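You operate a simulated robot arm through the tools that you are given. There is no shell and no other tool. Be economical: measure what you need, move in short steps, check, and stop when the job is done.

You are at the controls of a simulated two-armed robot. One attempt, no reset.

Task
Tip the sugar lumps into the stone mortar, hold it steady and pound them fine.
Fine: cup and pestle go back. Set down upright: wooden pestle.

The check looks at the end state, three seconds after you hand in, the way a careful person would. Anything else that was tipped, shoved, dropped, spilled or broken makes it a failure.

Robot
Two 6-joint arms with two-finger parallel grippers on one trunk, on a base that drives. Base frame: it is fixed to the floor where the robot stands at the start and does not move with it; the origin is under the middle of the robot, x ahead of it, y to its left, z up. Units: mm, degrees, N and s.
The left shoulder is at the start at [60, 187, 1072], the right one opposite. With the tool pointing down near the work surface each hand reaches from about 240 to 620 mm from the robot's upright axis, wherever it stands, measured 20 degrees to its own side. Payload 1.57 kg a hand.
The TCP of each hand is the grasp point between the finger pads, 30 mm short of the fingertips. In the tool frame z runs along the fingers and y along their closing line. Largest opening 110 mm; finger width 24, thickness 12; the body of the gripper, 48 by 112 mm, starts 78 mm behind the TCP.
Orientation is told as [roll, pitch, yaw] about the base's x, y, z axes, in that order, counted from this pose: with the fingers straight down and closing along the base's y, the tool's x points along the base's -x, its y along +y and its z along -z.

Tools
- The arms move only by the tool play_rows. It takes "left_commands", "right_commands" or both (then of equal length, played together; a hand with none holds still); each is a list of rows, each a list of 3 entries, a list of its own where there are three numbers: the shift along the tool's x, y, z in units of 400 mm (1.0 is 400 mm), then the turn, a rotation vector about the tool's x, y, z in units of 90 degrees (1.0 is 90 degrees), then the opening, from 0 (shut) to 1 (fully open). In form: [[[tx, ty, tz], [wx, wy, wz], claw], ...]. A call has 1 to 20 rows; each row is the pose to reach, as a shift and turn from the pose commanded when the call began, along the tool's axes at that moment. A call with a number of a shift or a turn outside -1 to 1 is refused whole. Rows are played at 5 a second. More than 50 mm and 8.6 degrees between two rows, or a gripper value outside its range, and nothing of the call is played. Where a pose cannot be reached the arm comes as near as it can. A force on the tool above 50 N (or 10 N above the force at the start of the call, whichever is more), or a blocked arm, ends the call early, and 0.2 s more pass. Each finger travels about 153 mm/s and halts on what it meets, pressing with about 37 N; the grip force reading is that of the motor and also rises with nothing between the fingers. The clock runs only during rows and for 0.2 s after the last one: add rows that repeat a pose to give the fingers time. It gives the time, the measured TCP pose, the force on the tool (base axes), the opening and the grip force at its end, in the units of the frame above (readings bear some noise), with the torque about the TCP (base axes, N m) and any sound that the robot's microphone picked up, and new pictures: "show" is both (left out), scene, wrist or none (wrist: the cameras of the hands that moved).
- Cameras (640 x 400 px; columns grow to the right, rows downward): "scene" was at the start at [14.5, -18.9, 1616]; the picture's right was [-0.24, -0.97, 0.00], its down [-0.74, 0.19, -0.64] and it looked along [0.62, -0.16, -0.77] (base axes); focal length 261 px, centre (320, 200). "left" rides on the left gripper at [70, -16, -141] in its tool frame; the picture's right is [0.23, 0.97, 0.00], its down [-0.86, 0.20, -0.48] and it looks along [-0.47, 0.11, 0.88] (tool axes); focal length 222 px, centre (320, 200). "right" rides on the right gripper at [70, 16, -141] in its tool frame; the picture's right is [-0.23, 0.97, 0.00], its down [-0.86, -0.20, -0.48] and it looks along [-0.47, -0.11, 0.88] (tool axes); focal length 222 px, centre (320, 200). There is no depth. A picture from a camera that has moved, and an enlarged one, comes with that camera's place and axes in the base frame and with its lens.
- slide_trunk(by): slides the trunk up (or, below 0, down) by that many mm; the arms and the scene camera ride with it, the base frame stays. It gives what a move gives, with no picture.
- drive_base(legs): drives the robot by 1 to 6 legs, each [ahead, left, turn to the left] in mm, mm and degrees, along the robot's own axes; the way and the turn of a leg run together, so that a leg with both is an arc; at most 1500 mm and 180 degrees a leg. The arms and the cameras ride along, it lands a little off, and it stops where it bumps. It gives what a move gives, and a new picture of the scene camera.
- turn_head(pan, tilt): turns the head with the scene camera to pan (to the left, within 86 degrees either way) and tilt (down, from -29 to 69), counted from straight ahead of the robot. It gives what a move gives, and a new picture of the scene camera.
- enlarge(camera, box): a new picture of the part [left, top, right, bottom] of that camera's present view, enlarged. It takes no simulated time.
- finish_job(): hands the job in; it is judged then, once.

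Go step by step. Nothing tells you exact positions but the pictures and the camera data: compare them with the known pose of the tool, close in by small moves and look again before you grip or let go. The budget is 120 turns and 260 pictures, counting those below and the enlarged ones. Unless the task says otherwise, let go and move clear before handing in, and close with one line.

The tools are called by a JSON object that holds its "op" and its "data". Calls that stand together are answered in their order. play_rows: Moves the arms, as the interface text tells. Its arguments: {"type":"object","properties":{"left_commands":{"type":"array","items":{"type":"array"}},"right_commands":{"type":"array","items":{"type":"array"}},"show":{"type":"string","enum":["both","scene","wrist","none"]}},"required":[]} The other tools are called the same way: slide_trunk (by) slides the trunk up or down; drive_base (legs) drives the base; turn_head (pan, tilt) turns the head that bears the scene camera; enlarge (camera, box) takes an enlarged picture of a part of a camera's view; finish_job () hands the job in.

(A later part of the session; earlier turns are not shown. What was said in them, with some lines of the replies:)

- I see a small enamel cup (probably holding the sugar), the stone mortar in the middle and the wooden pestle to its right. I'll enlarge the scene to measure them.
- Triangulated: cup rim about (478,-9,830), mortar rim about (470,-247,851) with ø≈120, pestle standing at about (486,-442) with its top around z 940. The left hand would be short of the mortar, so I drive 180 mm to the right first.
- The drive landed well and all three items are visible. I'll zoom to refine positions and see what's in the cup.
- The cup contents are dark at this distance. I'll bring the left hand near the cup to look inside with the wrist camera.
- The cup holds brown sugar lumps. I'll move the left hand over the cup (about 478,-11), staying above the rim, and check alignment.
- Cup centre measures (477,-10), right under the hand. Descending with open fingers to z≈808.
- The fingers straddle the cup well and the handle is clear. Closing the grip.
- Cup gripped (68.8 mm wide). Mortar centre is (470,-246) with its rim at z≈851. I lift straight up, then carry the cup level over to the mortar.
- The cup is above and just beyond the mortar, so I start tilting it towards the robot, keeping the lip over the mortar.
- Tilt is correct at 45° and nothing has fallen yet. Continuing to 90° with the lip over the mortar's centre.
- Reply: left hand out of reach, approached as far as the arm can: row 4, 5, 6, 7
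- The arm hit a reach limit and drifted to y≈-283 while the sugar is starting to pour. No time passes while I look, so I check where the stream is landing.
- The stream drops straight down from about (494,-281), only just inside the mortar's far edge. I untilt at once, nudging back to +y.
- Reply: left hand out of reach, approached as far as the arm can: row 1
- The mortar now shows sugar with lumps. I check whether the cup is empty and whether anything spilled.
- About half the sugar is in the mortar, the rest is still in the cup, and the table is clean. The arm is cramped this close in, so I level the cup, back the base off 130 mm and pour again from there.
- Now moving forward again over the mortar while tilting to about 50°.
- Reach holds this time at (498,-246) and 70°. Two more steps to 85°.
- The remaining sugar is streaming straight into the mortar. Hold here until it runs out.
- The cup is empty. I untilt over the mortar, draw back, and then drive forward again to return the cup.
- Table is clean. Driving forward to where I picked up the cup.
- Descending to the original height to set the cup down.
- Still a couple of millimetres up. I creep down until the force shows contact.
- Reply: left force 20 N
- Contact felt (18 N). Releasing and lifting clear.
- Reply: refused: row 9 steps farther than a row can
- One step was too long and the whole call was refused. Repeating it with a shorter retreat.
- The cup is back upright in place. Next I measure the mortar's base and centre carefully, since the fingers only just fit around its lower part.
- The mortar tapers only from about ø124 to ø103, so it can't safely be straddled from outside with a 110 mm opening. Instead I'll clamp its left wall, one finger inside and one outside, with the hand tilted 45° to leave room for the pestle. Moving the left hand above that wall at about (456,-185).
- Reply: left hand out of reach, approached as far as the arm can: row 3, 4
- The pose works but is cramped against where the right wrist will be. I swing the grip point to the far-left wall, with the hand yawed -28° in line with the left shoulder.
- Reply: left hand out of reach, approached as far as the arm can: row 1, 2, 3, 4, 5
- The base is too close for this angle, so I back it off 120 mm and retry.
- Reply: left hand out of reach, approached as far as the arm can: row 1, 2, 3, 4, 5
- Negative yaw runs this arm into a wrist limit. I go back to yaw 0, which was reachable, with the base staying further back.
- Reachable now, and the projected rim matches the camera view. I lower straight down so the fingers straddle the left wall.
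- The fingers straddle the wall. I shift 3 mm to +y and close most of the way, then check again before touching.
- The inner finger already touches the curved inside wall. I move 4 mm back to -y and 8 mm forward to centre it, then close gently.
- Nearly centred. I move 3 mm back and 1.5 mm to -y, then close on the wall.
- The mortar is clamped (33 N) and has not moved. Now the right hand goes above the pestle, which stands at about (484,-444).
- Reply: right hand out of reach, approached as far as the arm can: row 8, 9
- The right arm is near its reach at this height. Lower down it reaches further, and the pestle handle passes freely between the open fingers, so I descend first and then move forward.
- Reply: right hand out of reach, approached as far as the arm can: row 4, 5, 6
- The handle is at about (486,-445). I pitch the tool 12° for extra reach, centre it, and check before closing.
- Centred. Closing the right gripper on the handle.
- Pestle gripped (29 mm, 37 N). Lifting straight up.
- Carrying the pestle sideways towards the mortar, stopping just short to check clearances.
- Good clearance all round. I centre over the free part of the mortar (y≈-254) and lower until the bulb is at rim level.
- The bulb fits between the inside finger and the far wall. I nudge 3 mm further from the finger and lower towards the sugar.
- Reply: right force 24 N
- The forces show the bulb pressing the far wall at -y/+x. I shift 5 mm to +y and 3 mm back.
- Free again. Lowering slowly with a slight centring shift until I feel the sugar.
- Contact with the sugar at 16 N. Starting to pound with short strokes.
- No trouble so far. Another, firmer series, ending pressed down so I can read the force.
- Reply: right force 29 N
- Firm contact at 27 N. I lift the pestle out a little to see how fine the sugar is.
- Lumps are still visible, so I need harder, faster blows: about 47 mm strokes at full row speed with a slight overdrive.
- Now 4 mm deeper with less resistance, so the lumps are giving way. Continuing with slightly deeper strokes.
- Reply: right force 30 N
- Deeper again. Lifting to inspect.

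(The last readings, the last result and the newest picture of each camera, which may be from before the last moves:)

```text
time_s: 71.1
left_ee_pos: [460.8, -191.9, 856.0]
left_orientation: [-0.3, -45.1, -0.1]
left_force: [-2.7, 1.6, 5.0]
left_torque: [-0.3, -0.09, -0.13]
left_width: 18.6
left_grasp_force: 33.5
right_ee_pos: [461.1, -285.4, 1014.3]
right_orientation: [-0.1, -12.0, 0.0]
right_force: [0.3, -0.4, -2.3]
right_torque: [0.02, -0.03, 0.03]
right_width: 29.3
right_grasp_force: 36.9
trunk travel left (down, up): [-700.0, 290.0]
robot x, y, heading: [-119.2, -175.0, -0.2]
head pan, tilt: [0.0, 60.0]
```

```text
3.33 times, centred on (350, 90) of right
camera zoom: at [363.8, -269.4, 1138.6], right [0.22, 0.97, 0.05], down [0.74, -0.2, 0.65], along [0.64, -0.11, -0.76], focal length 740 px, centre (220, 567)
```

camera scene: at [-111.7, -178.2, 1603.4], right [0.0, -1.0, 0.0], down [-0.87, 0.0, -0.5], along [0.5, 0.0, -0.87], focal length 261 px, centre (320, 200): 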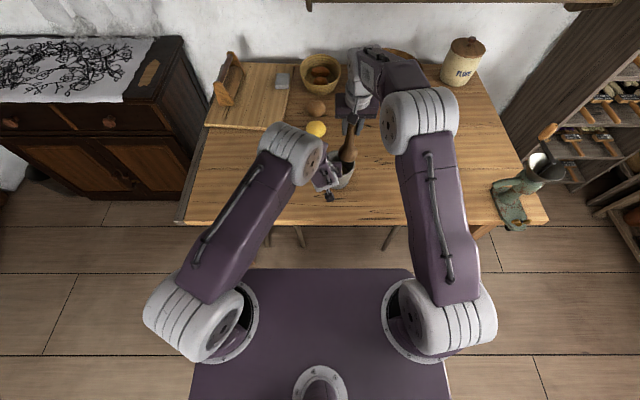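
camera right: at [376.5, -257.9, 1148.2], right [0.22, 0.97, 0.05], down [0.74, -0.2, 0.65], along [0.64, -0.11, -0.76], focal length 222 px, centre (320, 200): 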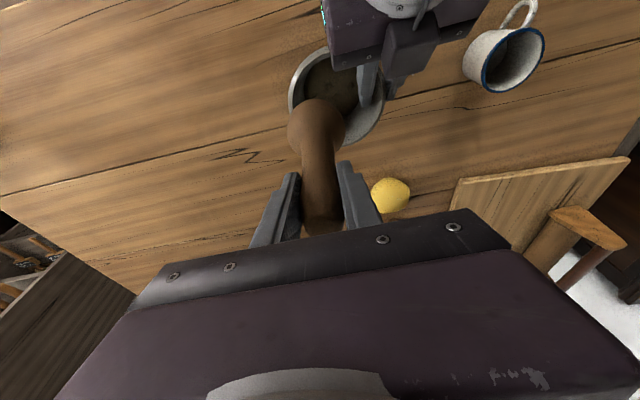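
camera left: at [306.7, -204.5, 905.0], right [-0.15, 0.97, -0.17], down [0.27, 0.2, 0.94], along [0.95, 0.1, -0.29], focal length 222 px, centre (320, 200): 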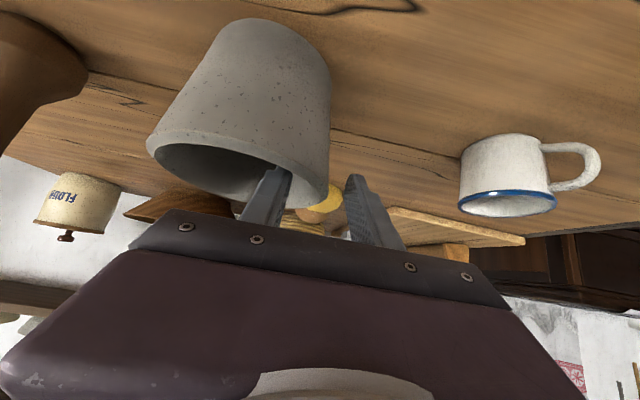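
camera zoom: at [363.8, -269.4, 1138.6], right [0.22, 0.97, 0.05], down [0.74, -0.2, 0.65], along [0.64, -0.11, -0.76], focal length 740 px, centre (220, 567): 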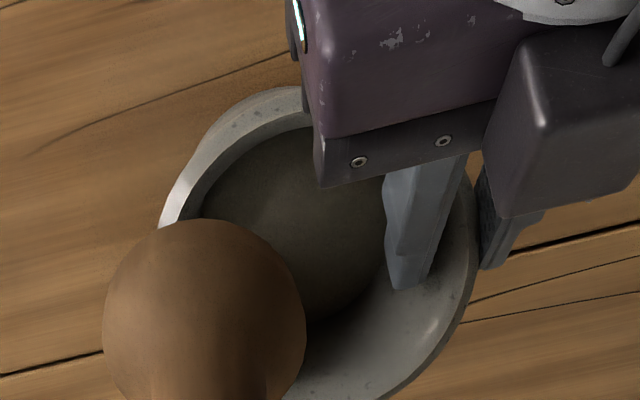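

The lumps are gone and the sugar is a smooth powder. Carrying the pestle back over its spot.

{"op": "play_rows", "data": {"right_commands": [[[-0.012, -0.08, 0.0025], [0, 0, 0], 0.1], [[-0.024, -0.16, 0.005], [0, 0, 0], 0.1], [[-0.036, -0.24, 0.0075], [0, 0, 0], 0.1], [[-0.048, -0.32, 0.01], [0, 0, 0], 0.1], [[-0.06, -0.4025, 0.0127], [0, 0, 0], 0.1], [[-0.06, -0.4025, 0.0127], [0, 0, 0], 0.1]], "show": "both"}}

{"op": "enlarge", "data": {"camera": "right", "box": [200, 90, 440, 250]}}

{"op": "enlarge", "data": {"camera": "right", "box": [380, 0, 540, 110]}}

```text
time_s: 72.5
left_ee_pos: [460.2, -191.7, 856.8]
left_orientation: [-0.4, -45.2, -0.1]
left_force: [-2.8, 2.6, 4.7]
left_torque: [-0.24, -0.05, -0.02]
left_width: 18.8
left_grasp_force: 33.1
right_ee_pos: [485.9, -445.7, 1017.4]
right_orientation: [-0.1, -11.9, 0.0]
right_force: [0.6, -0.1, -2.2]
right_torque: [-0.02, 0.02, 0.01]
right_width: 29.4
right_grasp_force: 37.0
trunk travel left (down, up): [-700.0, 290.0]
robot x, y, heading: [-116.5, -181.5, -0.2]
head pan, tilt: [0.0, 60.0]
camera scene: at [-112.4, -178.1, 1603.4], right [0.0, -1.0, 0.0], down [-0.87, 0.0, -0.5], along [0.5, 0.0, -0.87], focal length 261 px, centre (320, 200)
camera right: at [388.4, -429.6, 1141.5], right [0.22, 0.97, 0.05], down [0.74, -0.2, 0.65], along [0.64, -0.11, -0.76], focal length 222 px, centre (320, 200)
```

scene: 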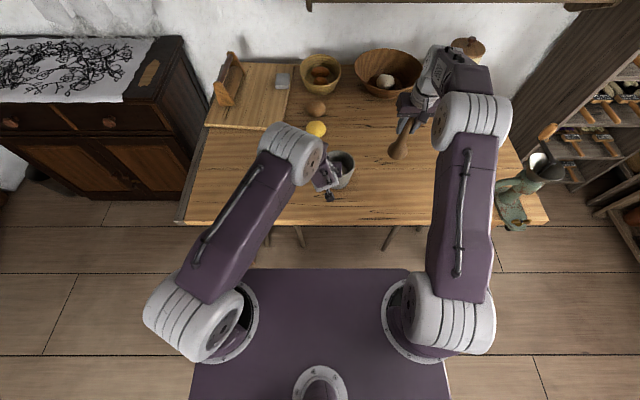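
right: 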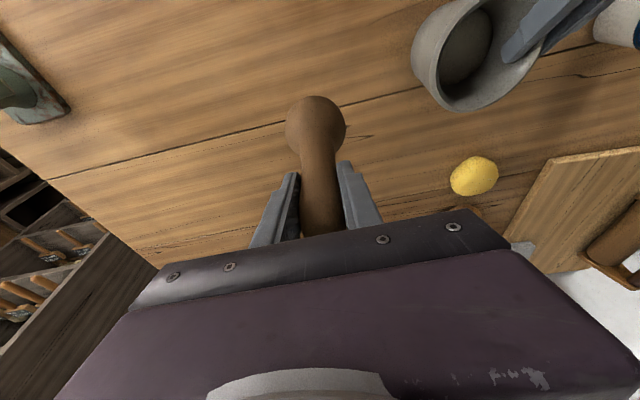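

```text
2.50 times, centred on (320, 170) of right
camera zoom: at [388.4, -429.6, 1141.5], right [0.22, 0.97, 0.05], down [0.74, -0.2, 0.65], along [0.64, -0.11, -0.76], focal length 555 px, centre (320, 275)
```

zoom: 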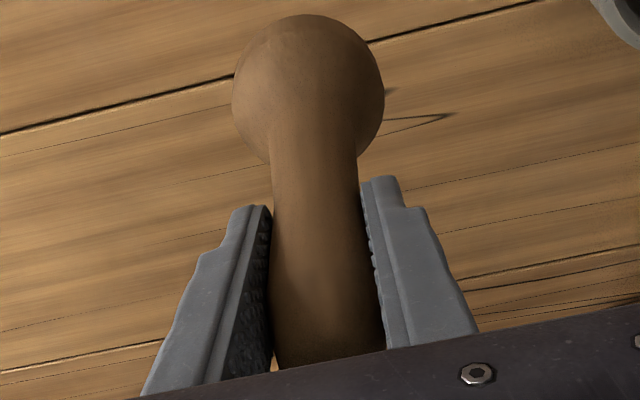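

```text
3.64 times, centred on (460, 55) of right
camera zoom: at [388.4, -429.6, 1141.5], right [0.22, 0.97, 0.05], down [0.74, -0.2, 0.65], along [0.64, -0.11, -0.76], focal length 808 px, centre (-189, 727)
```

zoom: 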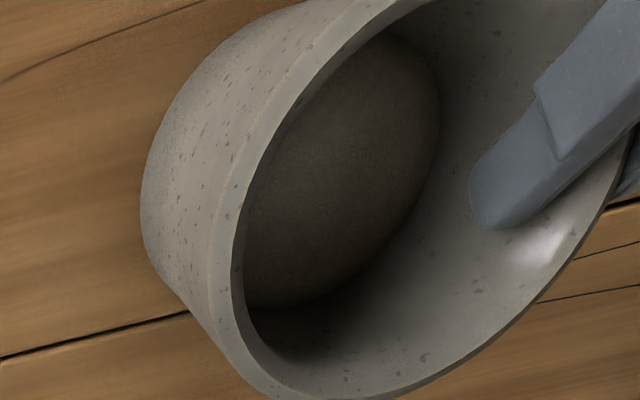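

The sugar is evenly fine. The pestle may have shifted slightly in my grip while pounding, so I check its posture against the earlier picture.

{"op": "enlarge", "data": {"camera": "scene", "box": [280, 80, 460, 220]}}

{"op": "enlarge", "data": {"camera": "scene", "box": [370, 90, 450, 170]}}

```text
2.86 times, centred on (370, 150) of scene
camera zoom: at [-112.4, -178.1, 1603.4], right [0.0, -1.0, 0.0], down [-0.87, 0.0, -0.5], along [0.5, 0.0, -0.87], focal length 747 px, centre (177, 343)
```

zoom: 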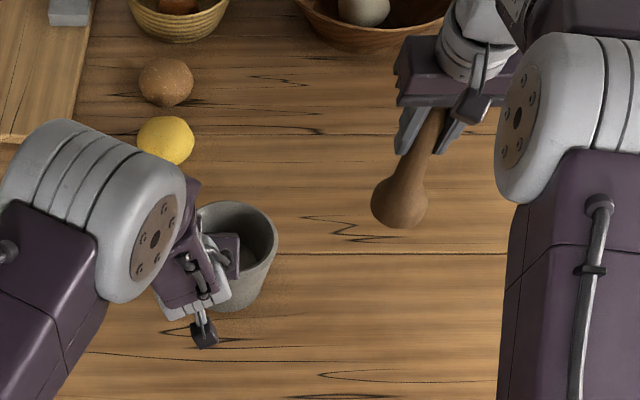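

```text
5.00 times, centred on (410, 130) of scene
camera zoom: at [-112.4, -178.1, 1603.4], right [0.0, -1.0, 0.0], down [-0.87, 0.0, -0.5], along [0.5, 0.0, -0.87], focal length 1306 px, centre (-130, 550)
```

zoom: 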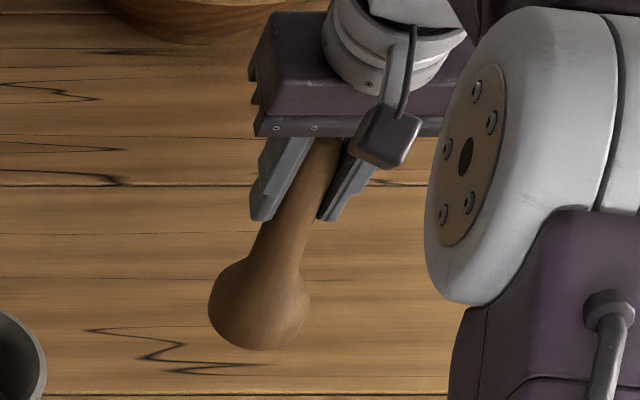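

The posture change is minimal. Lowering towards the table, stopping a few mm above.

{"op": "play_rows", "data": {"right_commands": [[[0.02, 0, 0.095], [0, 0, 0], 0.1], [[0.04, 0, 0.19], [0, 0, 0], 0.1], [[0.052, 0, 0.245], [0, 0, 0], 0.1], [[0.0567, 0, 0.267], [0, 0, 0], 0.1], [[0.0567, 0, 0.267], [0, 0, 0], 0.1]], "show": "none"}}

{"op": "enlarge", "data": {"camera": "scene", "box": [370, 100, 450, 180]}}

{"op": "enlarge", "data": {"camera": "right", "box": [200, 90, 440, 250]}}

```text
time_s: 73.7
left_ee_pos: [461.0, -192.2, 858.7]
left_orientation: [-0.4, -45.1, -0.1]
left_force: [-2.6, 2.5, 5.1]
left_torque: [-0.29, 0.09, -0.06]
left_width: 18.7
left_grasp_force: 33.3
right_ee_pos: [487.4, -446.3, 906.0]
right_orientation: [0.0, -11.9, 0.0]
right_force: [-0.2, 0.2, -2.3]
right_torque: [0.01, -0.02, 0.02]
right_width: 29.3
right_grasp_force: 36.6
trunk travel left (down, up): [-700.0, 290.0]
robot x, y, heading: [-119.4, -178.9, -0.1]
head pan, tilt: [0.0, 60.0]
```

```text
5.00 times, centred on (410, 140) of scene
camera zoom: at [-112.4, -178.2, 1603.4], right [0.0, -1.0, 0.0], down [-0.87, 0.0, -0.5], along [0.5, 0.0, -0.87], focal length 1306 px, centre (-130, 500)
```

zoom: 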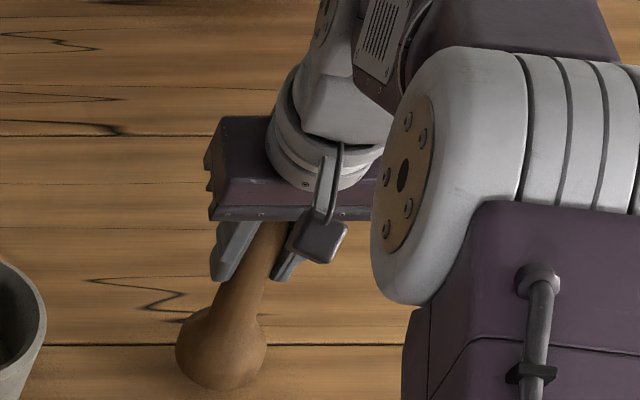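

```text
2.50 times, centred on (320, 170) of right
camera zoom: at [390.2, -429.6, 1031.2], right [0.22, 0.97, 0.05], down [0.74, -0.2, 0.65], along [0.64, -0.11, -0.76], focal length 555 px, centre (320, 275)
```

zoom: 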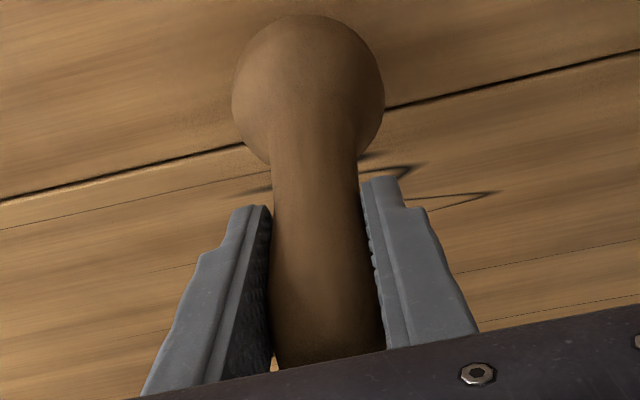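

The pestle slid up several mm in the grip and leans about 3° towards the robot. I correct the pitch by 3° and creep down to contact.

{"op": "play_rows", "data": {"right_commands": [[[0, 0, 0], [0, -0.017, 0], 0.1], [[0, 0, 0], [0, -0.033, 0], 0.1], [[0.002, 0, 0.0098], [0, -0.033, 0], 0.1], [[0.0036, 0, 0.0171], [0, -0.033, 0], 0.1], [[0.0036, 0, 0.0171], [0, -0.033, 0], 0.1]], "show": "none"}}

{"op": "enlarge", "data": {"camera": "scene", "box": [370, 100, 450, 180]}}

```text
time_s: 74.9
left_ee_pos: [461.2, -191.2, 856.5]
left_orientation: [-0.4, -45.2, -0.1]
left_force: [-2.7, 2.1, 5.1]
left_torque: [-0.23, 0.05, -0.01]
left_width: 18.8
left_grasp_force: 33.1
right_ee_pos: [486.8, -446.9, 898.8]
right_orientation: [0.0, -15.0, 0.0]
right_force: [0.0, 0.0, -2.2]
right_torque: [-0.01, 0.0, -0.03]
right_width: 29.1
right_grasp_force: 36.9
trunk travel left (down, up): [-700.0, 290.0]
robot x, y, heading: [-119.4, -178.7, -0.2]
head pan, tilt: [0.0, 60.0]
```

```text
5.00 times, centred on (410, 140) of scene
camera zoom: at [-112.4, -178.2, 1603.4], right [0.0, -1.0, 0.0], down [-0.87, 0.0, -0.5], along [0.5, 0.0, -0.87], focal length 1306 px, centre (-130, 500)
```

zoom: 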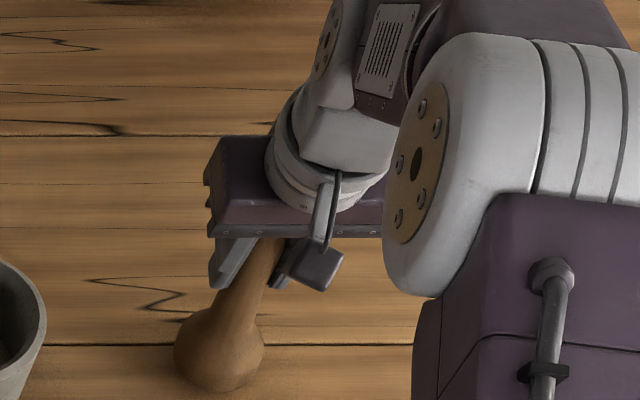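

No contact yet. Keep creeping.

{"op": "play_rows", "data": {"right_commands": [[[0.0013, 0, 0.0048], [0, 0, 0], 0.1], [[0.0026, 0, 0.0097], [0, 0, 0], 0.1], [[0.0032, 0, 0.0121], [0, 0, 0], 0.1], [[0.0032, 0, 0.0121], [0, 0, 0], 0.1]], "show": "none"}}

```text
time_s: 75.9
left_ee_pos: [459.4, -191.1, 857.4]
left_orientation: [-0.3, -45.3, -0.2]
left_force: [-2.9, 2.7, 5.8]
left_torque: [-0.27, 0.06, -0.05]
left_width: 18.7
left_grasp_force: 33.5
right_ee_pos: [486.7, -446.4, 894.0]
right_orientation: [0.1, -15.1, 0.0]
right_force: [0.0, -0.9, -2.2]
right_torque: [-0.04, 0.05, 0.02]
right_width: 29.1
right_grasp_force: 37.0
trunk travel left (down, up): [-700.0, 290.0]
robot x, y, heading: [-117.0, -179.6, -0.1]
head pan, tilt: [0.0, 60.0]
```

{"op": "play_rows", "data": {"right_commands": [[[0.0013, 0, 0.0048], [0, 0, 0], 0.1], [[0.0026, 0, 0.0097], [0, 0, 0], 0.1], [[0.0032, 0, 0.0121], [0, 0, 0], 0.1], [[0.0032, 0, 0.0121], [0, 0, 0], 0.1]], "show": "none"}}

{"op": "enlarge", "data": {"camera": "scene", "box": [370, 100, 450, 180]}}

{"op": "enlarge", "data": {"camera": "right", "box": [200, 90, 440, 250]}}

```text
time_s: 76.9
left_ee_pos: [457.8, -190.0, 858.1]
left_orientation: [-0.3, -45.1, -0.2]
left_force: [1.3, -1.6, 0.5]
left_torque: [-0.09, -0.05, 0.07]
left_width: 18.7
left_grasp_force: 33.2
right_ee_pos: [486.9, -445.4, 892.4]
right_orientation: [-0.1, -15.3, 0.0]
right_force: [-1.0, -0.5, 27.8]
right_torque: [0.01, 0.66, -0.01]
right_width: 29.3
right_grasp_force: 37.2
trunk travel left (down, up): [-700.0, 290.0]
robot x, y, heading: [-120.5, -181.8, 0.1]
head pan, tilt: [0.0, 60.0]
```

```text
5.00 times, centred on (410, 140) of scene
camera zoom: at [-114.9, -177.1, 1603.6], right [0.0, -1.0, 0.0], down [-0.86, 0.0, -0.5], along [0.5, 0.0, -0.86], focal length 1306 px, centre (-130, 500)
```

zoom: 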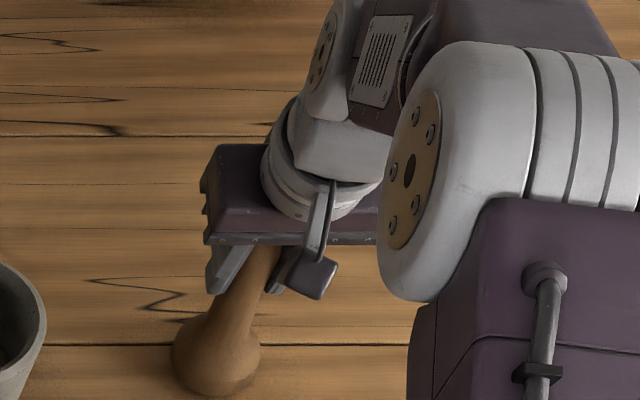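

```text
2.50 times, centred on (320, 170) of right
camera zoom: at [381.7, -429.2, 1011.1], right [0.22, 0.97, 0.06], down [0.7, -0.2, 0.69], along [0.68, -0.11, -0.72], focal length 555 px, centre (320, 275)
```

zoom: 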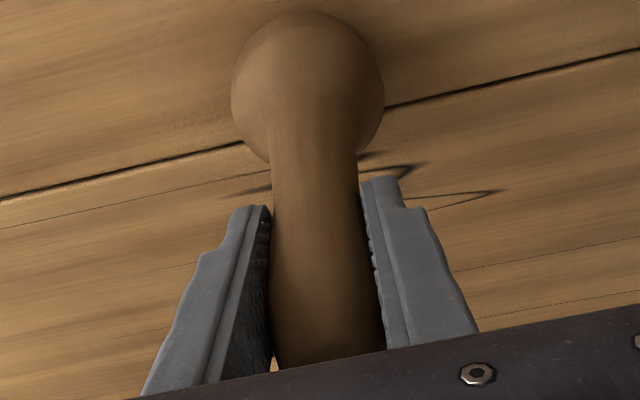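

Contact (28 N), but the torque says the near edge of the base touches first, so I over-corrected the pitch. I ease up, undo the 3°, and touch down again.

{"op": "play_rows", "data": {"right_commands": [[[-0.002, 0, -0.0085], [0, 0, 0], 0.1], [[-0.002, 0, -0.0085], [0, 0.017, 0], 0.1], [[-0.002, 0, -0.0085], [0, 0.033, 0], 0.1], [[-0.001, 0, -0.0035], [0, 0.033, 0], 0.1], [[-0.001, 0, -0.0035], [0, 0.033, 0], 0.1]], "show": "none"}}

```text
time_s: 78.1
left_ee_pos: [458.2, -190.6, 858.4]
left_orientation: [-0.5, -45.3, -0.1]
left_force: [0.4, -2.5, 0.7]
left_torque: [-0.11, -0.07, 0.1]
left_width: 18.6
left_grasp_force: 32.7
right_ee_pos: [486.1, -445.6, 892.7]
right_orientation: [-0.1, -12.3, 0.1]
right_force: [-0.2, 2.3, 30.8]
right_torque: [0.2, -0.74, 0.02]
right_width: 29.3
right_grasp_force: 36.7
trunk travel left (down, up): [-700.0, 290.0]
robot x, y, heading: [-118.9, -178.9, -0.3]
head pan, tilt: [0.0, 60.0]
```

Now the far edge touches, so upright lies midway. I rotate 1.5° back and re-seat gently.

{"op": "play_rows", "data": {"right_commands": [[[-0.001, 0, -0.006], [0, 0, 0], 0.1], [[-0.001, 0, -0.006], [0, -0.016, 0], 0.1], [[-0.0005, 0, -0.004], [0, -0.016, 0], 0.1], [[-0.0005, 0, -0.004], [0, -0.016, 0], 0.1]], "show": "none"}}

```text
time_s: 79.1
left_ee_pos: [459.2, -190.0, 859.5]
left_orientation: [-0.5, -45.3, 0.0]
left_force: [-2.0, 3.1, 1.5]
left_torque: [-0.51, 0.18, -0.21]
left_width: 18.3
left_grasp_force: 33.4
right_ee_pos: [483.0, -445.7, 893.3]
right_orientation: [0.1, -13.4, 0.0]
right_force: [-4.7, 0.6, 10.7]
right_torque: [0.19, 0.36, 0.01]
right_width: 29.3
right_grasp_force: 37.3
trunk travel left (down, up): [-700.0, 290.0]
robot x, y, heading: [-116.0, -176.0, 0.1]
head pan, tilt: [0.0, 60.0]
```

Seated lightly at 11 N. Opening the right gripper.

{"op": "play_rows", "data": {"right_commands": [[[0, 0, 0], [0, 0, 0], 0.3], [[0, 0, 0], [0, 0, 0], 0.45], [[0, 0, 0], [0, 0, 0], 0.7], [[0, 0, 0], [0, 0, 0], 1], [[0, 0, 0], [0, 0, 0], 1]], "show": "none"}}

{"op": "enlarge", "data": {"camera": "right", "box": [200, 90, 440, 250]}}

{"op": "enlarge", "data": {"camera": "scene", "box": [340, 100, 440, 180]}}

```text
time_s: 80.3
left_ee_pos: [460.6, -190.9, 857.9]
left_orientation: [-0.4, -45.3, -0.1]
left_force: [-1.8, 4.9, 6.9]
left_torque: [-0.31, -0.67, 0.14]
left_width: 18.7
left_grasp_force: 32.5
right_ee_pos: [486.7, -445.4, 892.9]
right_orientation: [0.0, -13.5, 0.0]
right_force: [-0.1, 0.6, 0.1]
right_torque: [0.02, -0.01, 0.0]
right_width: 109.8
right_grasp_force: 0.2
trunk travel left (down, up): [-700.0, 290.0]
robot x, y, heading: [-117.0, -179.3, 0.3]
head pan, tilt: [0.0, 60.0]
```

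```text
2.50 times, centred on (320, 170) of right
camera zoom: at [385.4, -429.6, 1014.7], right [0.22, 0.97, 0.05], down [0.72, -0.2, 0.66], along [0.66, -0.11, -0.75], focal length 555 px, centre (320, 275)
```

zoom: 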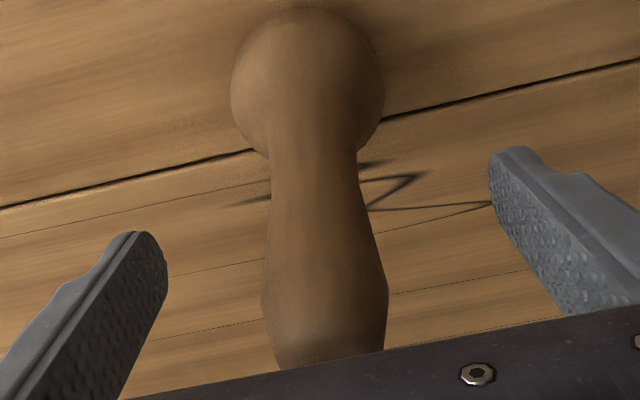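

```text
5.00 times, centred on (390, 140) of scene
camera zoom: at [-112.9, -177.4, 1603.4], right [0.0, -1.0, 0.0], down [-0.87, 0.0, -0.5], along [0.5, 0.0, -0.87], focal length 1306 px, centre (-30, 500)
```

zoom: 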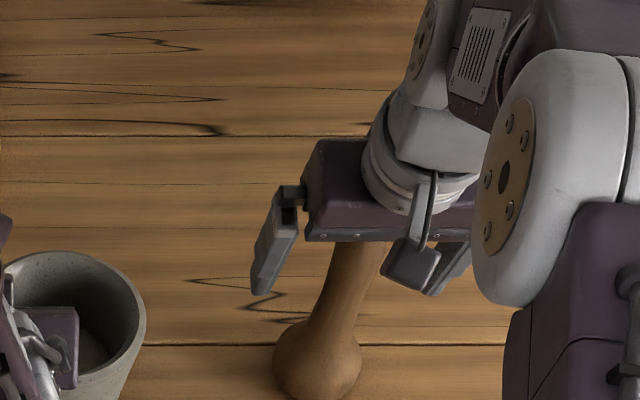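

The pestle stands on its own. Withdrawing the right hand straight up, then back.

{"op": "play_rows", "data": {"right_commands": [[[-0.02, 0, -0.085], [0, 0, 0], 1], [[-0.045, 0, -0.19], [0, 0, 0], 1], [[-0.07, 0, -0.29], [0, 0, 0], 1], [[-0.075, 0, -0.34], [0, 0, 0], 1], [[0.02, -0.04, -0.38], [0, 0, 0], 1], [[0.12, -0.08, -0.4], [0, 0, 0], 1], [[0.22, -0.12, -0.43], [0, 0, 0], 1]], "show": "scene"}}

{"op": "enlarge", "data": {"camera": "scene", "box": [300, 120, 420, 210]}}

```text
time_s: 81.9
left_ee_pos: [459.3, -189.5, 858.4]
left_orientation: [-0.4, -45.1, -0.1]
left_force: [-1.9, 5.4, 8.6]
left_torque: [-0.26, -0.81, 0.3]
left_width: 18.7
left_grasp_force: 33.1
right_ee_pos: [358.6, -492.2, 1036.8]
right_orientation: [0.0, -13.5, 0.1]
right_force: [-0.2, 0.4, -0.2]
right_torque: [-0.03, 0.01, -0.03]
right_width: 110.2
right_grasp_force: 0.1
trunk travel left (down, up): [-700.0, 290.0]
robot x, y, heading: [-120.5, -176.3, 0.1]
head pan, tilt: [0.0, 60.0]
camera scene: at [-113.4, -177.8, 1603.4], right [0.0, -1.0, 0.0], down [-0.87, 0.0, -0.5], along [0.5, 0.0, -0.87], focal length 261 px, centre (320, 200)
```

scene: 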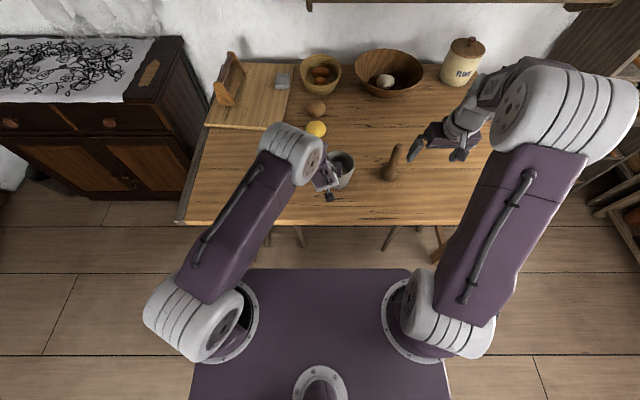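

```text
4.44 times, centred on (360, 165) of scene
camera zoom: at [-113.4, -177.8, 1603.4], right [0.0, -1.0, 0.0], down [-0.87, 0.0, -0.5], along [0.5, 0.0, -0.87], focal length 1161 px, centre (142, 356)
```

zoom: 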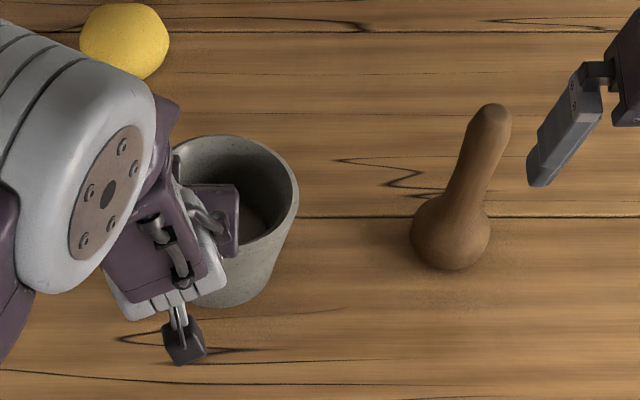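

The pestle stands upright at its spot. Now releasing the mortar: open slightly, then lift the left hand straight up and away.

{"op": "play_rows", "data": {"left_commands": [[[0, 0, 0], [0, 0, 0], 0.22], [[0, 0, 0], [0, 0, 0], 0.3], [[0, 0, 0], [0, 0, 0], 0.38], [[0, 0, 0], [0, 0, 0], 0.38], [[-0.03, 0, -0.03], [0, 0, 0], 0.38], [[-0.1, 0, -0.1], [0, 0, 0], 0.38], [[-0.18, 0, -0.18], [0, 0, 0], 0.38], [[-0.18, 0.05, -0.27], [0, 0, 0], 0.38], [[-0.18, 0.1, -0.37], [0, 0, 0], 0.38]], "show": "both"}}

{"op": "enlarge", "data": {"camera": "scene", "box": [250, 110, 430, 230]}}

```text
time_s: 83.9
left_ee_pos: [403.4, -146.0, 1013.7]
left_orientation: [-0.4, -45.2, -0.1]
left_force: [0.6, 0.5, -0.7]
left_torque: [-0.02, 0.0, -0.03]
left_width: 42.0
left_grasp_force: 0.0
right_ee_pos: [357.9, -493.0, 1037.8]
right_orientation: [0.0, -13.5, 0.1]
right_force: [0.3, 1.0, -0.6]
right_torque: [-0.01, 0.0, -0.01]
right_width: 110.0
right_grasp_force: 0.0
trunk travel left (down, up): [-700.0, 290.0]
robot x, y, heading: [-116.3, -177.9, 0.3]
head pan, tilt: [0.0, 60.0]
camera scene: at [-113.5, -177.7, 1603.4], right [0.0, -1.0, 0.0], down [-0.87, 0.0, -0.5], along [0.5, 0.0, -0.87], focal length 261 px, centre (320, 200)
camera left: at [254.6, -161.8, 1061.9], right [-0.15, 0.97, -0.17], down [0.26, 0.2, 0.94], along [0.95, 0.1, -0.29], focal length 222 px, centre (320, 200)
```

scene: 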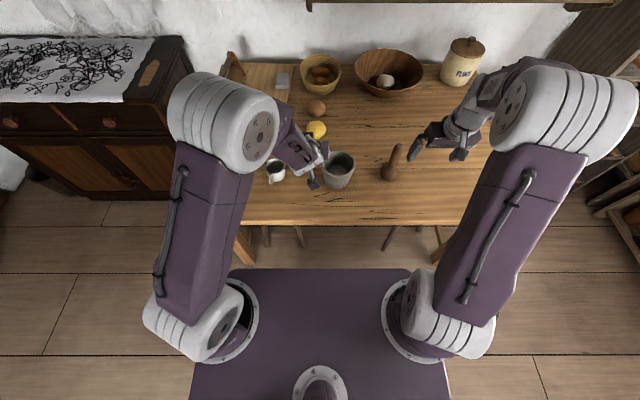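
left: 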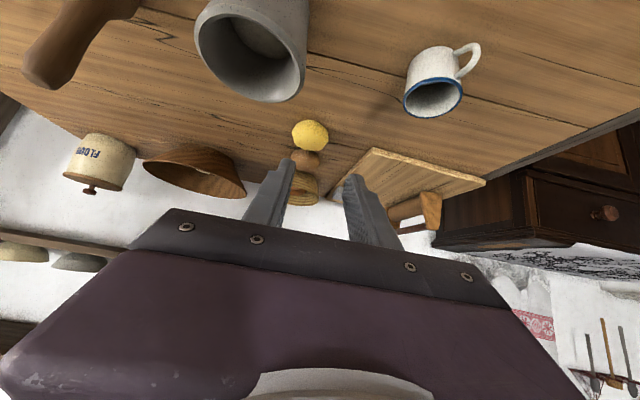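

```text
3.33 times, centred on (340, 170) of scene
camera zoom: at [-113.5, -177.7, 1603.4], right [0.0, -1.0, 0.0], down [-0.87, 0.0, -0.5], along [0.5, 0.0, -0.87], focal length 871 px, centre (253, 300)
```

zoom: 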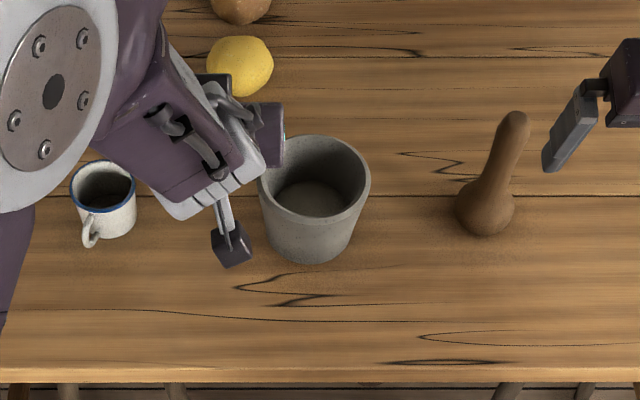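

Everything stands in place. One last close look at the mortar's contents and the table before handing in.

{"op": "drive_base", "data": {"legs": [[-120, 0, 0]]}}

{"op": "enlarge", "data": {"camera": "scene", "box": [240, 90, 440, 220]}}

{"op": "enlarge", "data": {"camera": "scene", "box": [310, 110, 370, 170]}}

```text
time_s: 85.1
left_ee_pos: [289.1, -147.8, 1011.0]
left_orientation: [-0.2, -45.0, -0.2]
left_force: [-0.5, -0.3, 0.7]
left_torque: [0.01, -0.02, -0.02]
left_width: 41.8
left_grasp_force: 0.0
right_ee_pos: [242.5, -494.1, 1036.9]
right_orientation: [0.0, -13.3, 0.0]
right_force: [-0.8, -0.8, 0.1]
right_torque: [-0.01, 0.01, -0.04]
right_width: 109.9
right_grasp_force: 0.1
trunk travel left (down, up): [-700.0, 290.0]
robot x, y, heading: [-238.2, -176.8, -0.1]
head pan, tilt: [0.0, 60.0]
camera scene: at [-227.9, -178.7, 1603.4], right [0.0, -1.0, 0.0], down [-0.87, 0.0, -0.5], along [0.5, 0.0, -0.87], focal length 261 px, centre (320, 200)
```

scene: 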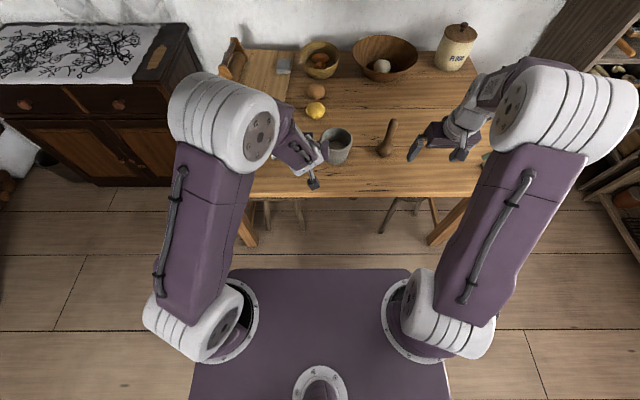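

```text
3.08 times, centred on (340, 155) of scene
camera zoom: at [-227.9, -178.7, 1603.4], right [0.0, -1.0, 0.0], down [-0.87, 0.0, -0.5], along [0.5, 0.0, -0.87], focal length 804 px, centre (258, 338)
```

zoom: 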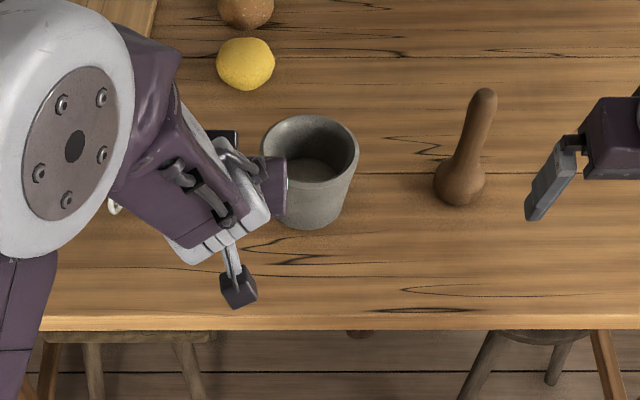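

```text
6.67 times, centred on (340, 140) of scene
camera zoom: at [-227.9, -178.7, 1603.4], right [0.0, -1.0, 0.0], down [-0.87, 0.0, -0.5], along [0.5, 0.0, -0.87], focal length 1742 px, centre (187, 600)
```

zoom: 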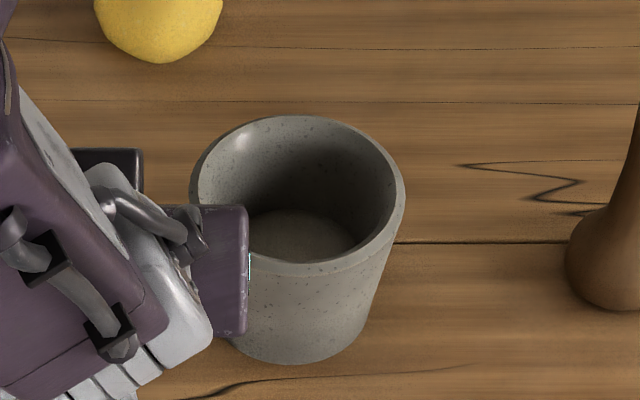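

The sugar in the mortar is a smooth powder, the cup and upright pestle are back in place, the table is clean and both hands are clear. Handing in.

{"op": "finish_job", "data": {}}

```text
The job is handed in.
```

The sugar is pounded to a smooth powder in the mortar. The cup is back in its place, the pestle stands upright where it was, and no spills showed on the table.
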